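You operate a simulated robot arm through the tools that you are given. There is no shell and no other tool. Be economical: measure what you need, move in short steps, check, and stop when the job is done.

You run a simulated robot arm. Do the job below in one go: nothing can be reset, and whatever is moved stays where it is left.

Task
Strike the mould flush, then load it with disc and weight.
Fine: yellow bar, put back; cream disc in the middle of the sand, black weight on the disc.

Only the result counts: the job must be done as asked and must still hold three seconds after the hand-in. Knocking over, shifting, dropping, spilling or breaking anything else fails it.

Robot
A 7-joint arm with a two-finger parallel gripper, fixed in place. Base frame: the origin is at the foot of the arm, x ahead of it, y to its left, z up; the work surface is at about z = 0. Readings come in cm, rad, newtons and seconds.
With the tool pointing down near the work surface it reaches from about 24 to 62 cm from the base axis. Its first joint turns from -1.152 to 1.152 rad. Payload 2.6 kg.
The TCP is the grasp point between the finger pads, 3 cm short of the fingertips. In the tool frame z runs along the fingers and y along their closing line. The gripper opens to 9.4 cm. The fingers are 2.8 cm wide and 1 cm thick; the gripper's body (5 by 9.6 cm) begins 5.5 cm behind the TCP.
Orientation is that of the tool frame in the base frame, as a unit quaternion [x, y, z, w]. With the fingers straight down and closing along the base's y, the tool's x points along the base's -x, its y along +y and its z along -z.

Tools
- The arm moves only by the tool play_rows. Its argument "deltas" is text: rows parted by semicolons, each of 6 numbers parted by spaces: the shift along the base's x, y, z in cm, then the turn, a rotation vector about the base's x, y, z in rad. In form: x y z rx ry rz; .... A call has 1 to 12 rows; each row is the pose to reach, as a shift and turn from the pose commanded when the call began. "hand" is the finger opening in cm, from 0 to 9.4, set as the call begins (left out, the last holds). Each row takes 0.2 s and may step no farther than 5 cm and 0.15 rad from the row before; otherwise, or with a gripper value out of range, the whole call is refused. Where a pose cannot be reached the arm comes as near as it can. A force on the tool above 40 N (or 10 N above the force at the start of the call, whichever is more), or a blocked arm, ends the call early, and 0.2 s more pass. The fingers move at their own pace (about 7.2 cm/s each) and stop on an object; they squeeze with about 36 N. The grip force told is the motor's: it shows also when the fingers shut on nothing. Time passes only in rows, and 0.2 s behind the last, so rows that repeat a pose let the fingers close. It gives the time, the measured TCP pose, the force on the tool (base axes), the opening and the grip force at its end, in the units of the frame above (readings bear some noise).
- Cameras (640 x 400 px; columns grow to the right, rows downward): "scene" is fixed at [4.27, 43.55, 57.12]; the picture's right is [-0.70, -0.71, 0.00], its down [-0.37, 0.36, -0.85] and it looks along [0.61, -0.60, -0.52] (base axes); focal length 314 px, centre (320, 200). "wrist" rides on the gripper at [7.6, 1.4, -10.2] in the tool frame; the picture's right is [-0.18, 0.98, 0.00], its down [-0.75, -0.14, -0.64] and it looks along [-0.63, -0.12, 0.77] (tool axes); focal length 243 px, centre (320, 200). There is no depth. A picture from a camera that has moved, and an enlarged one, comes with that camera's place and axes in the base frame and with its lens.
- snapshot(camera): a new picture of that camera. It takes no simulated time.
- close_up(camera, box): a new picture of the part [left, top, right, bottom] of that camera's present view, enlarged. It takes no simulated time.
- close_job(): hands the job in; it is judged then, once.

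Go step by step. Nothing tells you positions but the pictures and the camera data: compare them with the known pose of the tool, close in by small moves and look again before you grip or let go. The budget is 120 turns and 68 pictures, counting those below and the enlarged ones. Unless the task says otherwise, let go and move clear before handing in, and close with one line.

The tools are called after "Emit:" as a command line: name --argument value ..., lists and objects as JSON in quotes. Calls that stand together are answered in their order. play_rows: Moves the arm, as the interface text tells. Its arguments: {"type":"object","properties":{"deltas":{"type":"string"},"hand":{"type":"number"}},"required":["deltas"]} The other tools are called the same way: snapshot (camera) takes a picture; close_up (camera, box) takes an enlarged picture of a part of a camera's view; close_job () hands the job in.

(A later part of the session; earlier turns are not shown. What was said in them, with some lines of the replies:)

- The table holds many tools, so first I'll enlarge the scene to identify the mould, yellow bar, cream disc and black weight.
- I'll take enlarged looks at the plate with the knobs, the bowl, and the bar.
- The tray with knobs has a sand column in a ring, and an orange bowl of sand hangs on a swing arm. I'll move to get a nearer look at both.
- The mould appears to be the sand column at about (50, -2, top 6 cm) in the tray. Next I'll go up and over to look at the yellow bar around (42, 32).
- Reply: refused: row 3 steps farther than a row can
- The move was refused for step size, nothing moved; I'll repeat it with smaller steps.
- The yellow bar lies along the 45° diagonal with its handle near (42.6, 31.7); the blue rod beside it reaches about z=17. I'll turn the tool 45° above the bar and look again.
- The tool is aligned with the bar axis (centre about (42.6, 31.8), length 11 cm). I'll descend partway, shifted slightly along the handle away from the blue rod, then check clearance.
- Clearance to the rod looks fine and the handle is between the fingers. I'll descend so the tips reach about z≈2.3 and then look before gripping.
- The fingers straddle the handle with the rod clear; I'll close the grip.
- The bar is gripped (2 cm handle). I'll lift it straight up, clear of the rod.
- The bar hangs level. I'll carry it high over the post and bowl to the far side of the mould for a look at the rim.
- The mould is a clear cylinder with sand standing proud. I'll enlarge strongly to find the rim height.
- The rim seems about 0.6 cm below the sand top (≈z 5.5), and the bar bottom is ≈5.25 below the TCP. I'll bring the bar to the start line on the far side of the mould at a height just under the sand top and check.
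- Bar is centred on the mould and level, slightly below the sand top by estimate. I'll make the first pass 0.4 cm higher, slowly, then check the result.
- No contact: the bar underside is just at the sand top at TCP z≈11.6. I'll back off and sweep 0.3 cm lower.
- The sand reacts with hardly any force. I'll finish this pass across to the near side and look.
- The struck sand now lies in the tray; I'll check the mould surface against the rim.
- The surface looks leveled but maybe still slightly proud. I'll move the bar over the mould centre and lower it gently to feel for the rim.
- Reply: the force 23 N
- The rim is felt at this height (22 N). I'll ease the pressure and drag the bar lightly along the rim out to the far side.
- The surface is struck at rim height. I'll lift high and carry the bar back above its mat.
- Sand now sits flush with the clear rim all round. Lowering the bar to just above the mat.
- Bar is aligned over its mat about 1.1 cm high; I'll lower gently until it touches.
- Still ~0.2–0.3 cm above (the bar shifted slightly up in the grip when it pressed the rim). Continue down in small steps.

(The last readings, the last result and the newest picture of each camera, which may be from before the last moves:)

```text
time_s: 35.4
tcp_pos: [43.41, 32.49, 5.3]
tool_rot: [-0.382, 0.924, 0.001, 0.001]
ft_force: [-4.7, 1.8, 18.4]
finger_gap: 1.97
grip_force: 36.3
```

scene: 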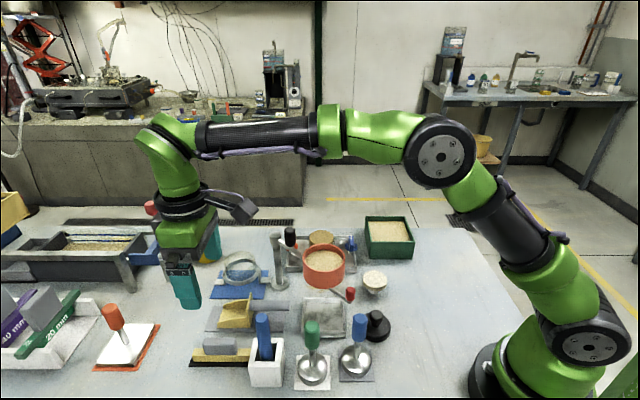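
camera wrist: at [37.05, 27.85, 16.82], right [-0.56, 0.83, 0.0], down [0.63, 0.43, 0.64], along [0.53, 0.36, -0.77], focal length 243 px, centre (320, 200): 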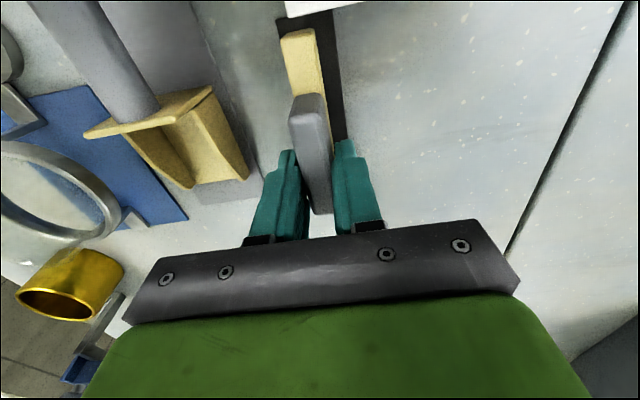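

The bar is resting on its mat. I'll relieve the push, open, and rise clear.

Emit:
play_rows --deltas "0 0 0.1 0 0 0; 0 0 0.1 0 0 0"

Emit:
play_rows --deltas "0 0 0 0 0 0; 0 0 0 0 0 0; 0 0 0 0 0 0; 0 0 1 0 0 0; 0 0 4 0 0 0; 0 0 8 0 0 0; 0 0 12 0 0 0; 0 0 16 0 0 0; 0 0 20.5 0 0 0" --hand 7

Emit:
close_up --camera "scene" --box '[170, 220, 390, 390]'

```text
time_s: 36.0
tcp_pos: [43.48, 32.31, 5.24]
tool_rot: [-0.384, 0.923, 0.0, 0.001]
ft_force: [-2.5, 3.1, 10.6]
finger_gap: 2.0
grip_force: 36.4
```

```text
time_s: 38.0
tcp_pos: [43.41, 32.51, 25.73]
tool_rot: [-0.383, 0.924, 0.0, 0.001]
ft_force: [0.3, 0.4, 0.0]
finger_gap: 7.02
grip_force: 0.1
```

```text
2.35 times, centred on (280, 305) of scene
camera zoom: at [4.27, 43.55, 57.12], right [-0.7, -0.71, 0.0], down [-0.37, 0.36, -0.85], along [0.61, -0.6, -0.52], focal length 738 px, centre (414, -47)
```

zoom: 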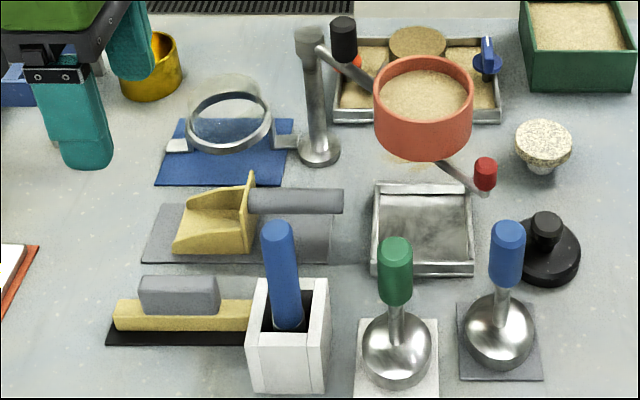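

Bar is back on its mat. Now I'll head to above the cream disc (about (32.9, -2.5)), turning the tool back to yaw 0 on the way.

Emit:
play_rows --deltas "-1 -3.8 1 0 0 -0.11; -2 -7.6 1 0 0 -0.22; -3 -11.4 1 0 0 -0.33; -4 -15.2 1 0 0 -0.44; -5 -19 1 0 0 -0.55; -6.2 -22.8 1 0 0 -0.66; -7.5 -26.8 0 0 0 -0.785; -9 -30.8 -1 0 0 -0.785; -10.5 -34.9 -2 0 0 -0.785; -10.5 -34.9 -6 0 0 -0.785; -10.5 -34.9 -9 0 0 -0.785; -10.5 -34.9 -9 0 0 -0.785"

Emit:
snapshot --camera "wrist"

Emit:
close_up --camera "scene" --box '[340, 260, 420, 360]'

```text
time_s: 40.6
tcp_pos: [32.86, -2.45, 16.64]
tool_rot: [0.0, 1.0, -0.001, 0.0]
ft_force: [-0.7, 0.1, 0.0]
finger_gap: 7.0
grip_force: 0.0
```

```text
21 pictures are left
camera wrist: at [25.39, -1.04, 26.83], right [0.18, 0.98, 0.0], down [0.75, -0.14, 0.64], along [0.63, -0.12, -0.77], focal length 243 px, centre (320, 200)
```

wrist: 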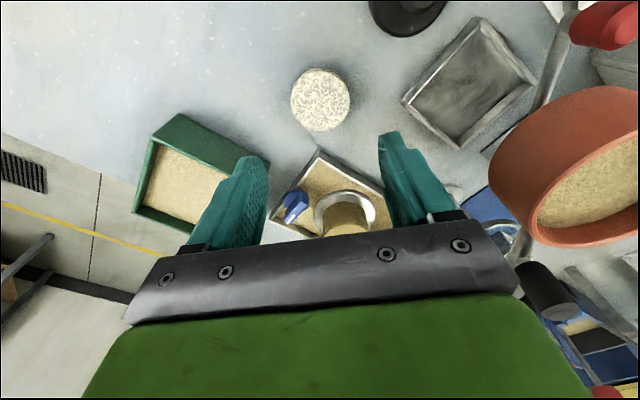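

```text
4.00 times, centred on (380, 310) of scene
camera zoom: at [4.27, 43.55, 57.12], right [-0.7, -0.71, 0.0], down [-0.37, 0.36, -0.85], along [0.61, -0.6, -0.52], focal length 1255 px, centre (80, -240)
```

zoom: 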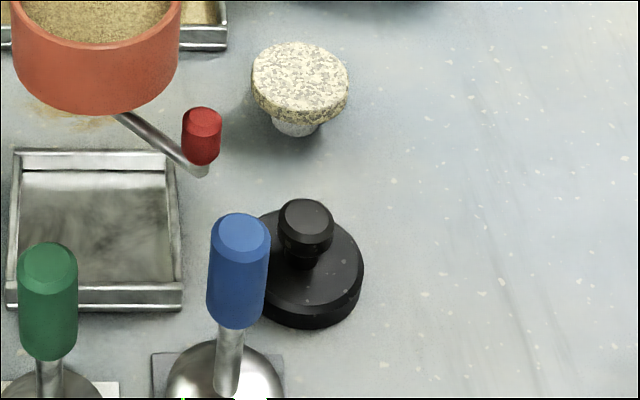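

The cream disc (Ø≈5.6, on a small pedestal, top z≈3) is under the tool. I'll open wider and descend partway, then check.

Emit:
play_rows --deltas "0 0 -4 0 0 0; 0 0 -7 0 0 0; 0 0 -9.6 0 0 0; 0 0 -9.6 0 0 0" --hand 9

Emit:
snapshot --camera "wrist"

Emit:
close_up --camera "scene" --box '[330, 230, 430, 310]'

```text
time_s: 41.6
tcp_pos: [32.93, -2.32, 6.78]
tool_rot: [0.0, 1.0, 0.0, 0.0]
ft_force: [0.3, 0.6, -0.5]
finger_gap: 8.98
grip_force: 0.1
```

```text
19 pictures are left
camera wrist: at [25.39, -0.9, 17.09], right [0.18, 0.98, 0.0], down [0.75, -0.14, 0.64], along [0.63, -0.12, -0.77], focal length 243 px, centre (320, 200)
```

wrist: 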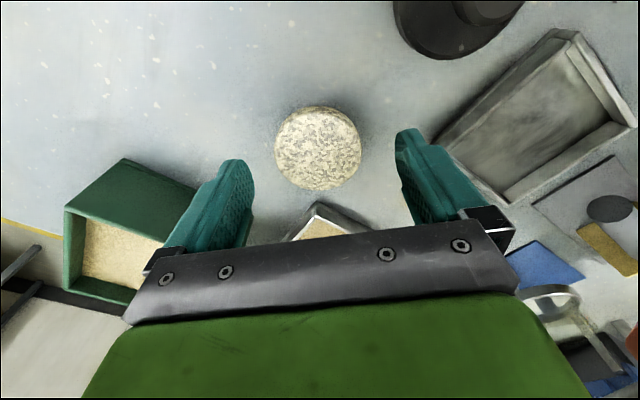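

```text
5.00 times, centred on (380, 270) of scene
camera zoom: at [4.27, 43.55, 57.12], right [-0.7, -0.71, 0.0], down [-0.37, 0.36, -0.85], along [0.61, -0.6, -0.52], focal length 1569 px, centre (20, -150)
```

zoom: 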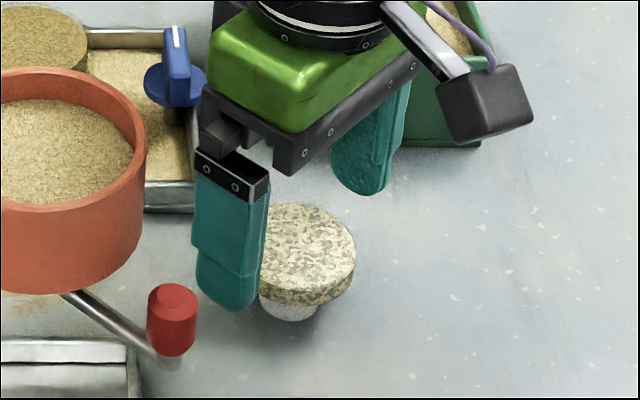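

Disc centre ≈(32.74, -2.4), top ≈2.6–3, thickness ≈1.1. I'll lower so the tips come nearly to its underside.

Emit:
play_rows --deltas "-0.17 -0.05 -0.8 0 0 0; -0.17 -0.05 -1.6 0 0 0; -0.17 -0.05 -1.9 0 0 0; -0.17 -0.05 -1.9 0 0 0"

Emit:
close_up --camera "scene" --box '[350, 250, 410, 300]'

Emit:
close_up --camera "wrist" --box '[230, 80, 450, 230]'

```text
time_s: 42.6
tcp_pos: [32.77, -2.55, 5.32]
tool_rot: [0.0, 1.0, -0.001, 0.0]
ft_force: [0.1, -0.4, -0.1]
finger_gap: 8.99
grip_force: 0.0
```

```text
8.00 times, centred on (380, 275) of scene
camera zoom: at [4.27, 43.55, 57.12], right [-0.7, -0.71, 0.0], down [-0.37, 0.36, -0.85], along [0.61, -0.6, -0.52], focal length 2510 px, centre (-160, -400)
```

zoom: 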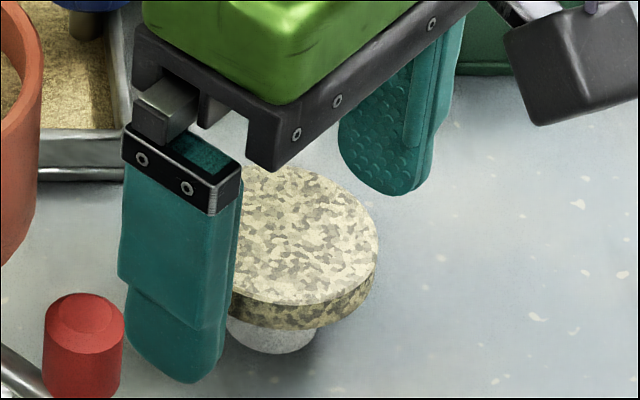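

```text
2.67 times, centred on (340, 155) of wrist
camera zoom: at [25.23, -0.99, 15.41], right [0.18, 0.98, 0.0], down [0.75, -0.14, 0.64], along [0.63, -0.12, -0.77], focal length 647 px, centre (267, 320)
```

zoom: 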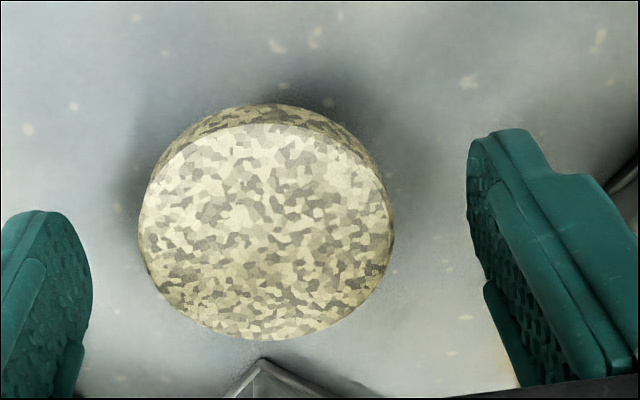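

Disc sits between the fingers, roughly z 2.0–2.9. I'll lower 0.2 more and close on its rim.

Emit:
play_rows --deltas "0.05 0 -0.2 0 0 0; 0.05 0 -0.2 0 0 0; 0.05 0 -0.2 0 0 0; 0.05 0 -0.2 0 0 0; 0.05 0 -0.2 0 0 0" --hand 0

Emit:
close_up --camera "scene" --box '[350, 250, 410, 300]'

```text
time_s: 43.8
tcp_pos: [32.85, -2.53, 4.97]
tool_rot: [0.001, 1.0, 0.0, 0.0]
ft_force: [-1.4, -0.2, 1.4]
finger_gap: 5.44
grip_force: 36.5
```

```text
8.00 times, centred on (380, 275) of scene
camera zoom: at [4.27, 43.55, 57.12], right [-0.7, -0.71, 0.0], down [-0.37, 0.36, -0.85], along [0.61, -0.6, -0.52], focal length 2510 px, centre (-160, -400)
```

zoom: 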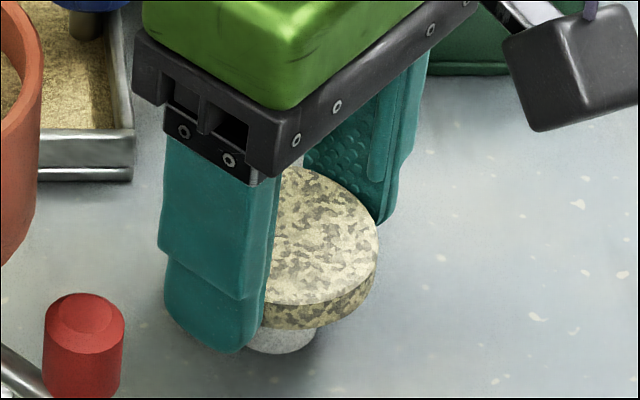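

Gripped (Ø 5.44), but the tips appear to reach ~0.5 cm below the disc, which would foul the mould. I'll open, rise 0.6 and regrip.

Emit:
play_rows --deltas "0 0 0 0 0 0; 0 0 0 0 0 0; 0 0 0.3 0 0 0; 0 0 0.6 0 0 0; 0 0 0.6 0 0 0" --hand 7.5

Emit:
play_rows --deltas "0 0 0 0 0 0; 0 0 0 0 0 0; 0 0 0 0 0 0; 0 0 0 0 0 0" --hand 0

Emit:
close_up --camera "scene" --box '[350, 250, 410, 300]'

```text
time_s: 45.0
tcp_pos: [32.75, -2.59, 5.44]
tool_rot: [0.0, 1.0, 0.0, 0.0]
ft_force: [0.8, 0.5, 0.4]
finger_gap: 7.47
grip_force: 0.1
```

```text
time_s: 46.0
tcp_pos: [32.87, -2.57, 5.6]
tool_rot: [0.0, 1.0, -0.001, 0.0]
ft_force: [0.0, -1.0, 1.3]
finger_gap: 5.46
grip_force: 35.9
```

```text
8.00 times, centred on (380, 275) of scene
camera zoom: at [4.27, 43.55, 57.12], right [-0.7, -0.71, 0.0], down [-0.37, 0.36, -0.85], along [0.61, -0.6, -0.52], focal length 2510 px, centre (-160, -400)
```

zoom: 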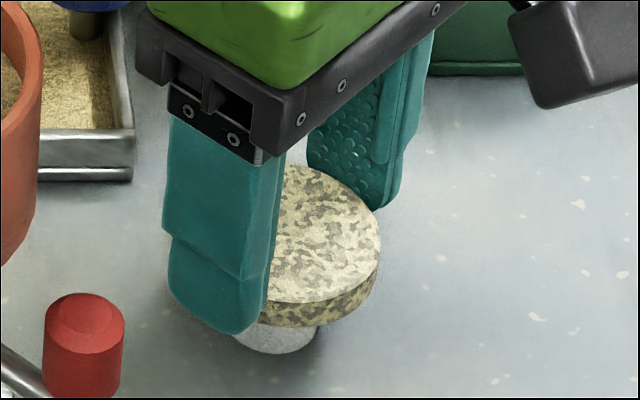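

Regripped higher. I'll lift and see whether the pedestal stays behind.

Emit:
play_rows --deltas "0 0 0.5 0 0 0; 0 0 2 0 0 0; 0 0 5 0 0 0; 0 0 9 0 0 0; 0 0 9 0 0 0"

Emit:
close_up --camera "scene" --box '[330, 220, 430, 300]'

Emit:
snapshot --camera "wrist"

```text
time_s: 47.2
tcp_pos: [32.93, -2.56, 14.54]
tool_rot: [0.0, 1.0, 0.0, 0.0]
ft_force: [-0.3, 0.5, -0.7]
finger_gap: 5.45
grip_force: 35.6
```

```text
5.00 times, centred on (380, 260) of scene
camera zoom: at [4.27, 43.55, 57.12], right [-0.7, -0.71, 0.0], down [-0.37, 0.36, -0.85], along [0.61, -0.6, -0.52], focal length 1569 px, centre (20, -100)
```

zoom: 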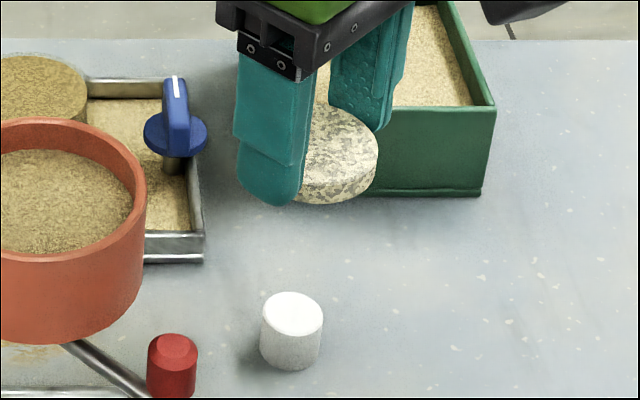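

```text
12 pictures are left
camera wrist: at [25.41, -1.16, 24.79], right [0.18, 0.98, 0.0], down [0.75, -0.14, 0.64], along [0.63, -0.12, -0.77], focal length 243 px, centre (320, 200)
```

wrist: 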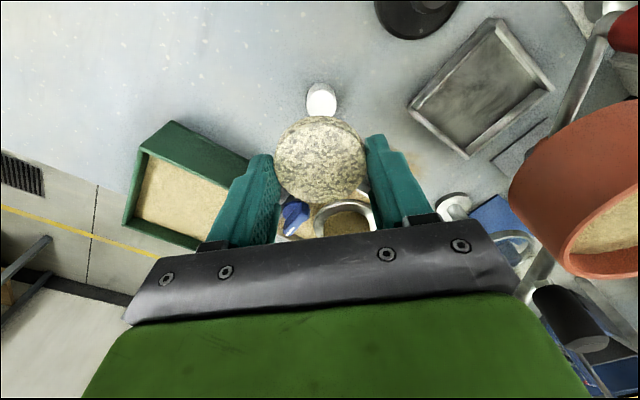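

The pedestal stays and the disc is held level. I'll carry it to hover about 2 cm above the mould and compare in the scene view.

Emit:
play_rows --deltas "3 0.1 1.5 0 0 0; 7 0.2 1.5 0 0 0; 11 0.4 1.5 0 0 0; 15 0.5 0 0 0 0; 17.2 0.55 -2 0 0 0; 17.2 0.55 -3.5 0 0 0; 17.2 0.55 -3.5 0 0 0"

Emit:
close_up --camera "scene" --box '[290, 210, 370, 260]'

Emit:
close_up --camera "wrist" --box '[220, 80, 440, 260]'

```text
time_s: 48.8
tcp_pos: [50.0, -2.21, 10.84]
tool_rot: [-0.001, 1.0, 0.0, 0.0]
ft_force: [0.3, -0.4, -1.2]
finger_gap: 5.42
grip_force: 36.0
```

```text
8.00 times, centred on (330, 235) of scene
camera zoom: at [4.27, 43.55, 57.12], right [-0.7, -0.71, 0.0], down [-0.37, 0.36, -0.85], along [0.61, -0.6, -0.52], focal length 2510 px, centre (240, -80)
```

zoom: 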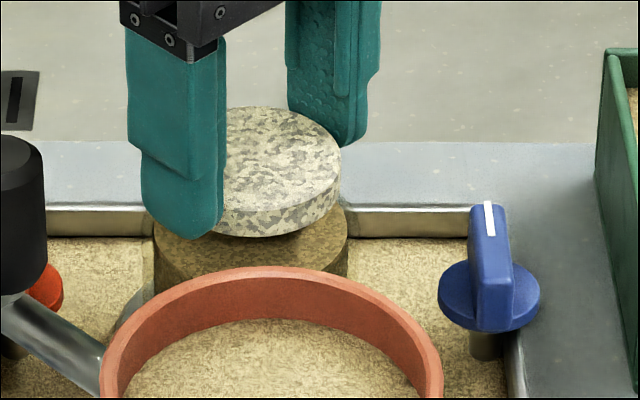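

```text
2.22 times, centred on (330, 170) of wrist
camera zoom: at [42.41, -0.64, 21.15], right [0.18, 0.98, 0.0], down [0.75, -0.14, 0.64], along [0.63, -0.12, -0.77], focal length 539 px, centre (298, 267)
```

zoom: 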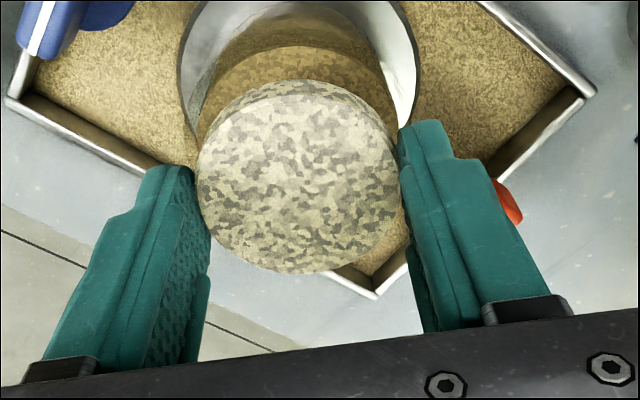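

The disc is over the mould within a few millimetres, about 2 cm high. I'll shift slightly, lower to near contact and compare again.

Emit:
play_rows --deltas "0.2 -0.05 -0.6 0 0 0; 0.2 -0.05 -1.2 0 0 0; 0.2 -0.05 -1.5 0 0 0; 0.2 -0.05 -1.5 0 0 0"

Emit:
close_up --camera "wrist" --box '[240, 60, 400, 220]'

Emit:
close_up --camera "scene" --box '[300, 220, 360, 260]'

```text
time_s: 49.8
tcp_pos: [50.19, -2.2, 9.57]
tool_rot: [0.0, 1.0, 0.0, 0.0]
ft_force: [0.1, -0.4, -1.0]
finger_gap: 5.46
grip_force: 36.7
```

```text
2.50 times, centred on (320, 140) of wrist
camera zoom: at [42.57, -0.76, 19.61], right [0.18, 0.98, 0.0], down [0.75, -0.14, 0.64], along [0.63, -0.12, -0.77], focal length 606 px, centre (320, 350)
```

zoom: 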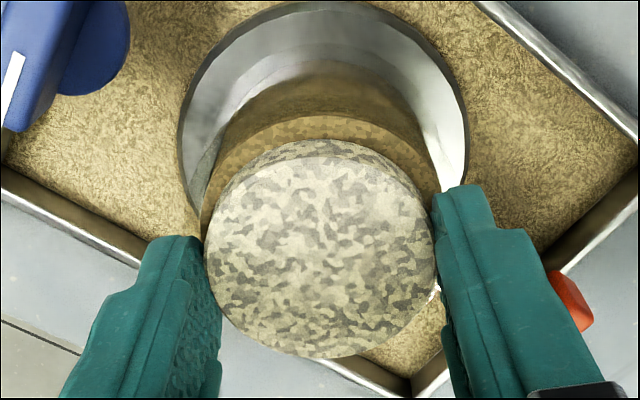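

```text
10.00 times, centred on (330, 240) of scene
camera zoom: at [4.27, 43.55, 57.12], right [-0.7, -0.71, 0.0], down [-0.37, 0.36, -0.85], along [0.61, -0.6, -0.52], focal length 3138 px, centre (220, -200)
```

zoom: 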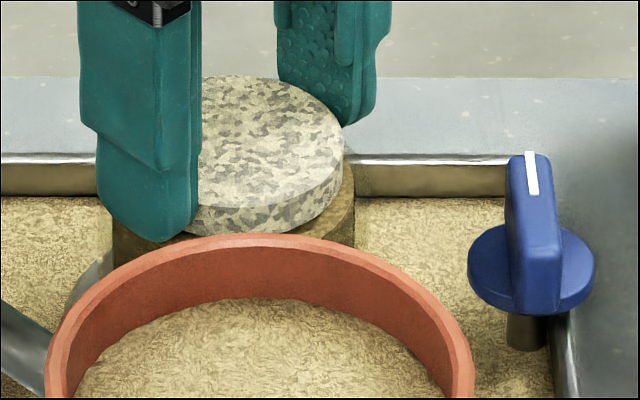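

The disc is within about 1 mm of centre. I'll nudge +y slightly and lower gently until contact.

Emit:
play_rows --deltas "0.03 0.07 -0.2 0 0 0; 0.03 0.07 -0.4 0 0 0; 0.03 0.07 -0.5 0 0 0; 0.03 0.07 -0.5 0 0 0"

Emit:
play_rows --deltas "0 0 -0.05 0 0 0; 0 0 -0.1 0 0 0; 0 0 -0.15 0 0 0; 0 0 -0.15 0 0 0"

```text
time_s: 50.8
tcp_pos: [50.09, -2.09, 9.15]
tool_rot: [0.0, 1.0, 0.0, 0.0]
ft_force: [-4.1, -1.7, 7.8]
finger_gap: 5.45
grip_force: 36.1
```

```text
time_s: 51.8
tcp_pos: [50.14, -1.89, 9.03]
tool_rot: [0.0, 1.0, 0.0, 0.001]
ft_force: [-1.9, -1.4, 20.2]
finger_gap: 5.46
grip_force: 36.1
```

Emit:
close_up --camera "scene" --box '[305, 225, 355, 255]'

Emit:
close_up --camera "wrist" --box '[240, 60, 400, 200]'

```text
12.80 times, centred on (330, 240) of scene
camera zoom: at [4.26, 43.55, 57.12], right [-0.7, -0.71, 0.0], down [-0.37, 0.36, -0.85], along [0.61, -0.6, -0.52], focal length 4016 px, centre (192, -312)
```

zoom: 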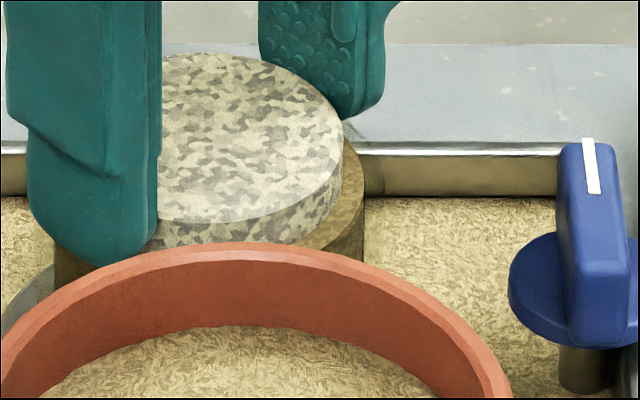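

```text
2.86 times, centred on (320, 130) of wrist
camera zoom: at [42.6, -0.64, 19.27], right [0.18, 0.98, 0.0], down [0.75, -0.14, 0.65], along [0.63, -0.12, -0.76], focal length 693 px, centre (320, 400)
```

zoom: 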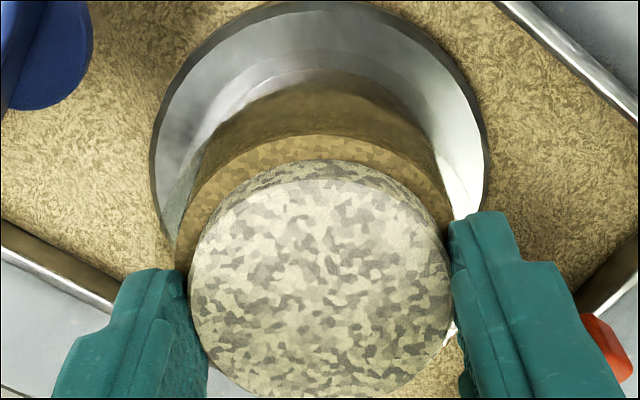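

Touching; the disc is about 0.2 cm too far in +x. I'll lift a little, shift back, and lower to contact again.

Emit:
play_rows --deltas "0 0 0.35 0 0 0; -0.1 -0.02 0.35 0 0 0; -0.2 -0.02 0.35 0 0 0; -0.2 -0.02 0.2 0 0 0; -0.2 -0.02 0.1 0 0 0; -0.2 -0.02 0.06 0 0 0; -0.2 -0.02 0.06 0 0 0"

```text
time_s: 53.4
tcp_pos: [50.02, -2.05, 9.11]
tool_rot: [0.0, 1.0, 0.0, 0.0]
ft_force: [-5.9, 1.8, 11.4]
finger_gap: 5.42
grip_force: 35.7
```

Light contact again; releasing the disc and rising.

Emit:
play_rows --deltas "0 0 0.05 0 0 0; 0 0 0.05 0 0 0; 0 0 0.1 0 0 0; 0 0 0.6 0 0 0; 0 0 2 0 0 0; 0 0 5 0 0 0; 0 0 8 0 0 0" --hand 7.5

Emit:
snapshot --camera "wrist"

```text
time_s: 55.0
tcp_pos: [50.06, -2.06, 17.08]
tool_rot: [0.0, 1.0, 0.0, 0.0]
ft_force: [0.2, -1.0, 0.2]
finger_gap: 7.49
grip_force: 0.0
```

```text
5 pictures are left
camera wrist: at [42.44, -0.53, 27.34], right [0.18, 0.98, 0.0], down [0.75, -0.14, 0.64], along [0.63, -0.12, -0.77], focal length 243 px, centre (320, 200)
```

wrist: 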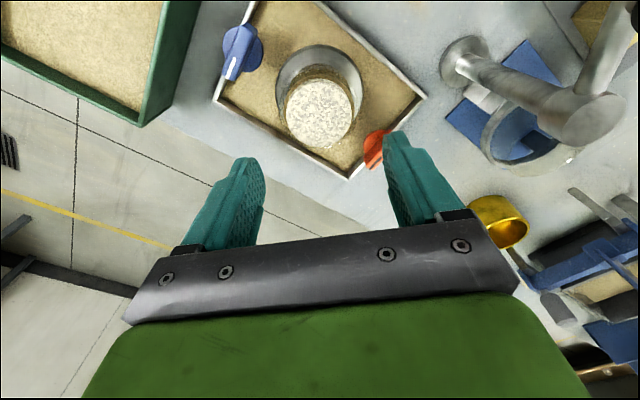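

The disc lies centred on the sand. Next the black weight (knob about (26.2, 6.2), top ≈5). The bowl's red lever is close, so I'll turn the tool 90° (closing along x) on the way.

Emit:
play_rows --deltas "-2 0 2 0 0 0.14; -4 0 4 0 0 0.28; -6.5 0 4 0 0 0.42; -9 0 4 0 0 0.56; -11.5 0 4 0 0 0.7; -14 0 4 0 0 0.84; -16.5 1 4 0 0 0.98; -19 2 4 0 0 1.12; -21 3.5 4 0 0 1.26; -23 5 4 0 0 1.4; -23.8 7 4 0 0 1.5; -23.8 8.2 4 0 0 1.571" --hand 7.5

Emit:
play_rows --deltas "0 0 -3 0 0 0; 0 0 -6 0 0 0; 0 0 -7 0 0 0; 0 0 -7 0 0 0"

Emit:
snapshot --camera "wrist"

```text
time_s: 57.6
tcp_pos: [26.18, 6.24, 21.07]
tool_rot: [0.708, -0.707, 0.0, 0.0]
ft_force: [0.3, 0.5, 0.8]
finger_gap: 7.5
grip_force: 0.1
```

```text
time_s: 58.6
tcp_pos: [26.0, 6.01, 13.98]
tool_rot: [0.707, -0.707, 0.001, 0.001]
ft_force: [-0.1, -0.4, 0.0]
finger_gap: 7.5
grip_force: 0.0
```

```text
4 pictures are left
camera wrist: at [24.69, -1.49, 24.2], right [-0.98, 0.18, 0.0], down [0.14, 0.75, 0.64], along [0.12, 0.63, -0.77], focal length 243 px, centre (320, 200)
```

wrist: 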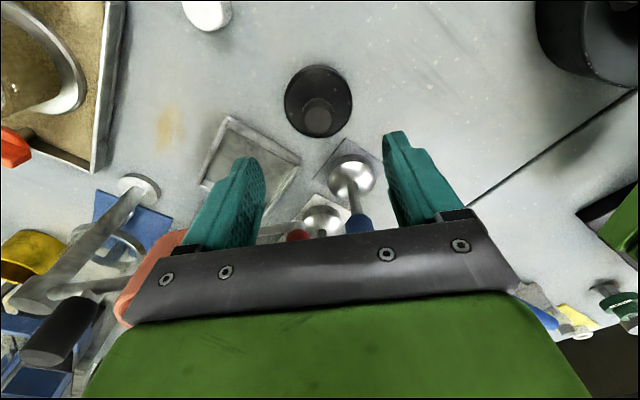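

The knob is at about (26.2, 5.7), top ≈5.3. I'll shift and descend so the tips surround the knob just above the weight body, then grip.

Emit:
play_rows --deltas "0.1 -0.35 -2.5 0 0 0; 0.1 -0.35 -5 0 0 0; 0.1 -0.35 -7 0 0 0; 0.1 -0.35 -7.5 0 0 0; 0.1 -0.35 -7.5 0 0 0"

Emit:
play_rows --deltas "0 0 0 0 0 0; 0 0 0 0 0 0; 0 0 0 0 0 0; 0 0 0 0 0 0; 0 0 0 0 0 0" --hand 0

```text
time_s: 59.8
tcp_pos: [26.21, 5.72, 6.37]
tool_rot: [0.707, -0.707, 0.0, 0.0]
ft_force: [-0.8, -0.4, 0.4]
finger_gap: 7.53
grip_force: 0.2
```

```text
time_s: 61.0
tcp_pos: [26.27, 5.94, 6.42]
tool_rot: [0.707, -0.707, 0.001, -0.001]
ft_force: [0.6, -0.4, -0.9]
finger_gap: 2.68
grip_force: 36.0
```

Knob gripped (2.68 cm). Lifting straight, then moving in −y away from the lever.

Emit:
play_rows --deltas "0 0 0.5 0 0 0; 0 0 2.5 0 0 0; 0 0 5.5 0 0 0; 0 -0.5 9 0 0 0; 0 -4 11 0 0 0; 0 -7.9 11 0 0 0; 0 -7.9 11 0 0 0"

Emit:
snapshot --camera "wrist"

```text
time_s: 62.6
tcp_pos: [26.4, -2.49, 17.39]
tool_rot: [-0.707, 0.707, 0.0, 0.001]
ft_force: [0.9, -0.3, -3.3]
finger_gap: 2.67
grip_force: 36.1
```

```text
3 pictures are left
camera wrist: at [25.09, -10.04, 27.58], right [-0.98, 0.18, 0.0], down [0.14, 0.75, 0.64], along [0.12, 0.63, -0.77], focal length 243 px, centre (320, 200)
```

wrist: 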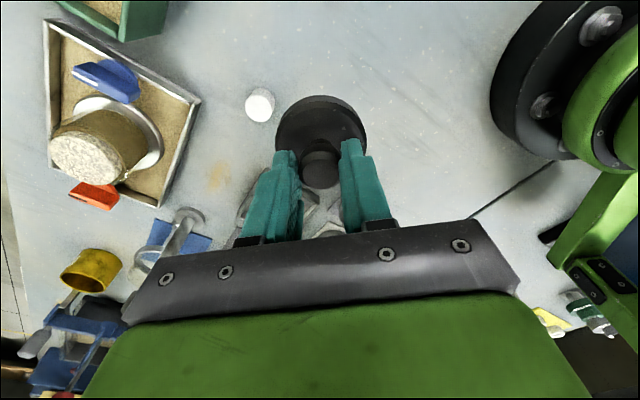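

The weight is held firmly. I'll carry it to above the disc and stop about 1 cm over it.

Emit:
play_rows --deltas "4 0 0.5 0 0 0; 8.5 0.2 0.5 0 0 0; 13 0.3 0.5 0 0 0; 17.5 0.5 0.5 0 0 0; 21.5 0.6 0.5 0 0 0; 23.6 0.6 -0.5 0 0 0; 23.6 0.6 -2 0 0 0; 23.6 0.6 -3 0 0 0; 23.6 0.6 -3 0 0 0"

Emit:
close_up --camera "scene" --box '[300, 210, 360, 260]'

```text
time_s: 64.6
tcp_pos: [49.84, -1.44, 14.23]
tool_rot: [-0.707, 0.707, 0.0, 0.001]
ft_force: [0.0, -0.2, -4.1]
finger_gap: 2.7
grip_force: 36.2
```

```text
8.00 times, centred on (330, 235) of scene
camera zoom: at [4.28, 43.55, 57.12], right [-0.7, -0.71, 0.0], down [-0.37, 0.36, -0.85], along [0.61, -0.6, -0.52], focal length 2510 px, centre (240, -80)
```

zoom: 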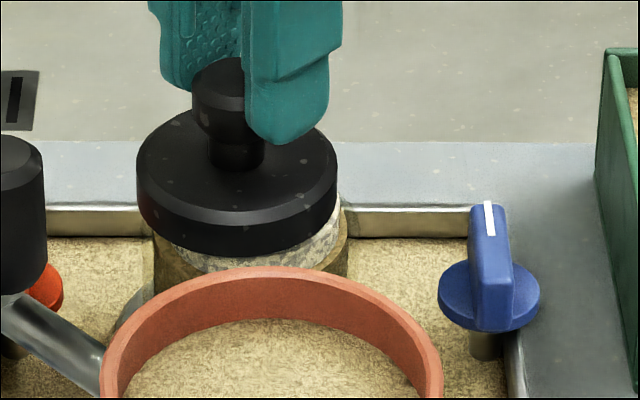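

The weight is ~0.45 cm off toward (+x,+y). I'll correct and lower carefully to contact.

Emit:
play_rows --deltas "-0.1 -0.25 0 0 0 0; -0.15 -0.5 0 0 0 0; -0.15 -0.5 -0.2 0 0 0; -0.15 -0.5 -0.3 0 0 0; -0.15 -0.5 -0.3 0 0 0"

Emit:
play_rows --deltas "0 0 -0.1 0 0 0; 0 0 -0.2 0 0 0; 0 0 -0.2 0 0 0"

Emit:
play_rows --deltas "0 0 -0.1 0 0 0; 0 0 -0.15 0 0 0; 0 0 -0.15 0 0 0"

```text
time_s: 65.8
tcp_pos: [49.64, -2.04, 14.2]
tool_rot: [0.707, -0.707, 0.0, 0.0]
ft_force: [-0.2, -0.3, -4.1]
finger_gap: 2.66
grip_force: 35.7
```

```text
time_s: 66.6
tcp_pos: [49.63, -2.05, 14.13]
tool_rot: [-0.707, 0.708, -0.001, 0.0]
ft_force: [0.1, 0.5, -4.6]
finger_gap: 2.67
grip_force: 36.1
```

```text
time_s: 67.4
tcp_pos: [49.75, -1.96, 13.83]
tool_rot: [0.708, -0.706, 0.001, 0.0]
ft_force: [0.6, 0.0, -3.7]
finger_gap: 2.67
grip_force: 36.1
```

No contact yet; continuing down.

Emit:
play_rows --deltas "0 0 -0.1 0 0 0; 0 0 -0.15 0 0 0; 0 0 -0.15 0 0 0"

Emit:
play_rows --deltas "0 0 -0.1 0 0 0; 0 0 -0.15 0 0 0; 0 0 -0.15 0 0 0"

```text
time_s: 68.2
tcp_pos: [49.66, -1.98, 13.67]
tool_rot: [-0.707, 0.707, 0.0, 0.0]
ft_force: [-0.5, -0.2, -4.1]
finger_gap: 2.67
grip_force: 35.6
```

```text
time_s: 69.0
tcp_pos: [49.66, -1.92, 13.64]
tool_rot: [0.707, -0.707, 0.0, 0.0]
ft_force: [1.3, 0.0, -4.6]
finger_gap: 2.67
grip_force: 35.9
```

Emit:
play_rows --deltas "0 0 -0.1 0 0 0; 0 0 -0.15 0 0 0; 0 0 -0.15 0 0 0"

Emit:
play_rows --deltas "0 0 -0.05 0 0 0; 0 0 -0.1 0 0 0; 0 0 -0.1 0 0 0"

Emit:
play_rows --deltas "0 0 -0.05 0 0 0; 0 0 -0.1 0 0 0; 0 0 -0.1 0 0 0"

```text
time_s: 69.8
tcp_pos: [49.87, -1.88, 13.55]
tool_rot: [-0.707, 0.707, 0.0, 0.001]
ft_force: [-4.0, 0.5, 6.5]
finger_gap: 2.67
grip_force: 36.2
```

```text
time_s: 70.6
tcp_pos: [49.75, -1.93, 13.54]
tool_rot: [0.707, -0.707, 0.002, -0.003]
ft_force: [0.1, 0.9, 19.6]
finger_gap: 2.66
grip_force: 35.9
```

```text
time_s: 71.4
tcp_pos: [49.82, -2.0, 13.41]
tool_rot: [0.708, -0.706, 0.002, -0.002]
ft_force: [3.0, 2.5, 24.6]
finger_gap: 2.66
grip_force: 36.4
```

Contact with the disc. I'll ease off the push and use one picture to check centring before letting go.

Emit:
play_rows --deltas "0 0 0.15 0 0 0; 0 0 0.2 0 0 0; 0 0 0.2 0 0 0"

Emit:
close_up --camera "scene" --box '[300, 210, 360, 260]'

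```text
time_s: 72.2
tcp_pos: [49.75, -2.12, 13.41]
tool_rot: [-0.707, 0.707, 0.0, 0.0]
ft_force: [4.8, 3.5, 9.2]
finger_gap: 2.67
grip_force: 36.3
```

```text
8.00 times, centred on (330, 235) of scene
camera zoom: at [4.27, 43.55, 57.12], right [-0.7, -0.71, 0.0], down [-0.37, 0.36, -0.85], along [0.61, -0.6, -0.52], focal length 2510 px, centre (240, -80)
```

zoom: 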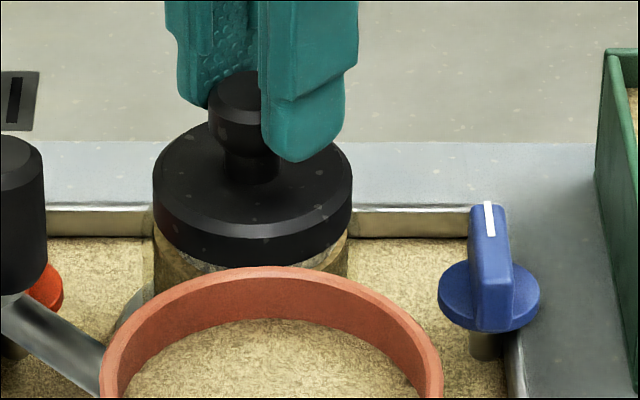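

The weight is centred over disc and mould. Releasing and rising straight up.

Emit:
play_rows --deltas "0 0 0.03 0 0 0; 0 0 0.05 0 0 0"

Emit:
play_rows --deltas "0 0 0 0 0 0; 0 0 0 0 0 0; 0 0 0 0 0 0; 0 0 1 0 0 0; 0 0 4 0 0 0; 0 0 8 0 0 0; 0 0 12 0 0 0; -2 0 14 0 0 0; -6 0 15 0 0 0; -10 0 15 0 0 0" --hand 6.5

Emit:
close_up --camera "scene" --box '[170, 200, 430, 390]'

```text
time_s: 72.8
tcp_pos: [49.64, -2.02, 13.31]
tool_rot: [0.707, -0.707, -0.001, 0.002]
ft_force: [0.6, 0.9, 0.8]
finger_gap: 2.66
grip_force: 36.5
```

```text
time_s: 75.0
tcp_pos: [39.63, -1.69, 28.6]
tool_rot: [0.708, -0.706, 0.0, -0.001]
ft_force: [0.9, 0.4, -0.2]
finger_gap: 6.5
grip_force: 0.1
```

```text
2.11 times, centred on (300, 295) of scene
camera zoom: at [4.28, 43.55, 57.12], right [-0.7, -0.71, 0.0], down [-0.37, 0.36, -0.85], along [0.61, -0.6, -0.52], focal length 661 px, centre (362, 0)
```

zoom: 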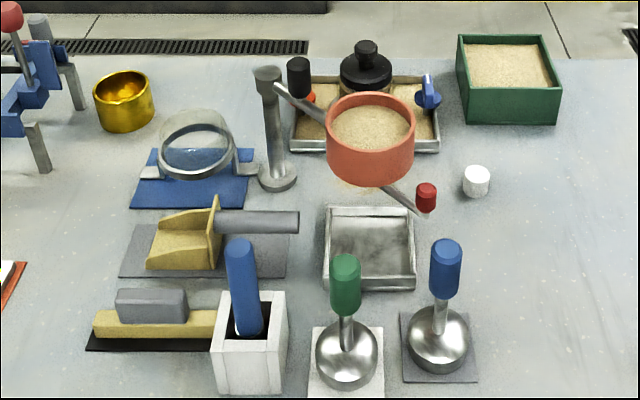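

The bar is on its mat, the disc and weight stand level on the mould, nothing else looks moved, and the arm is clear. I'm handing the job in.

Emit:
close_job

```text
The job is handed in.
```

I struck the mould flush with the yellow bar and put the bar back on its mat. The cream disc sits in the middle of the sand with the black weight on it, and the job is handed in.
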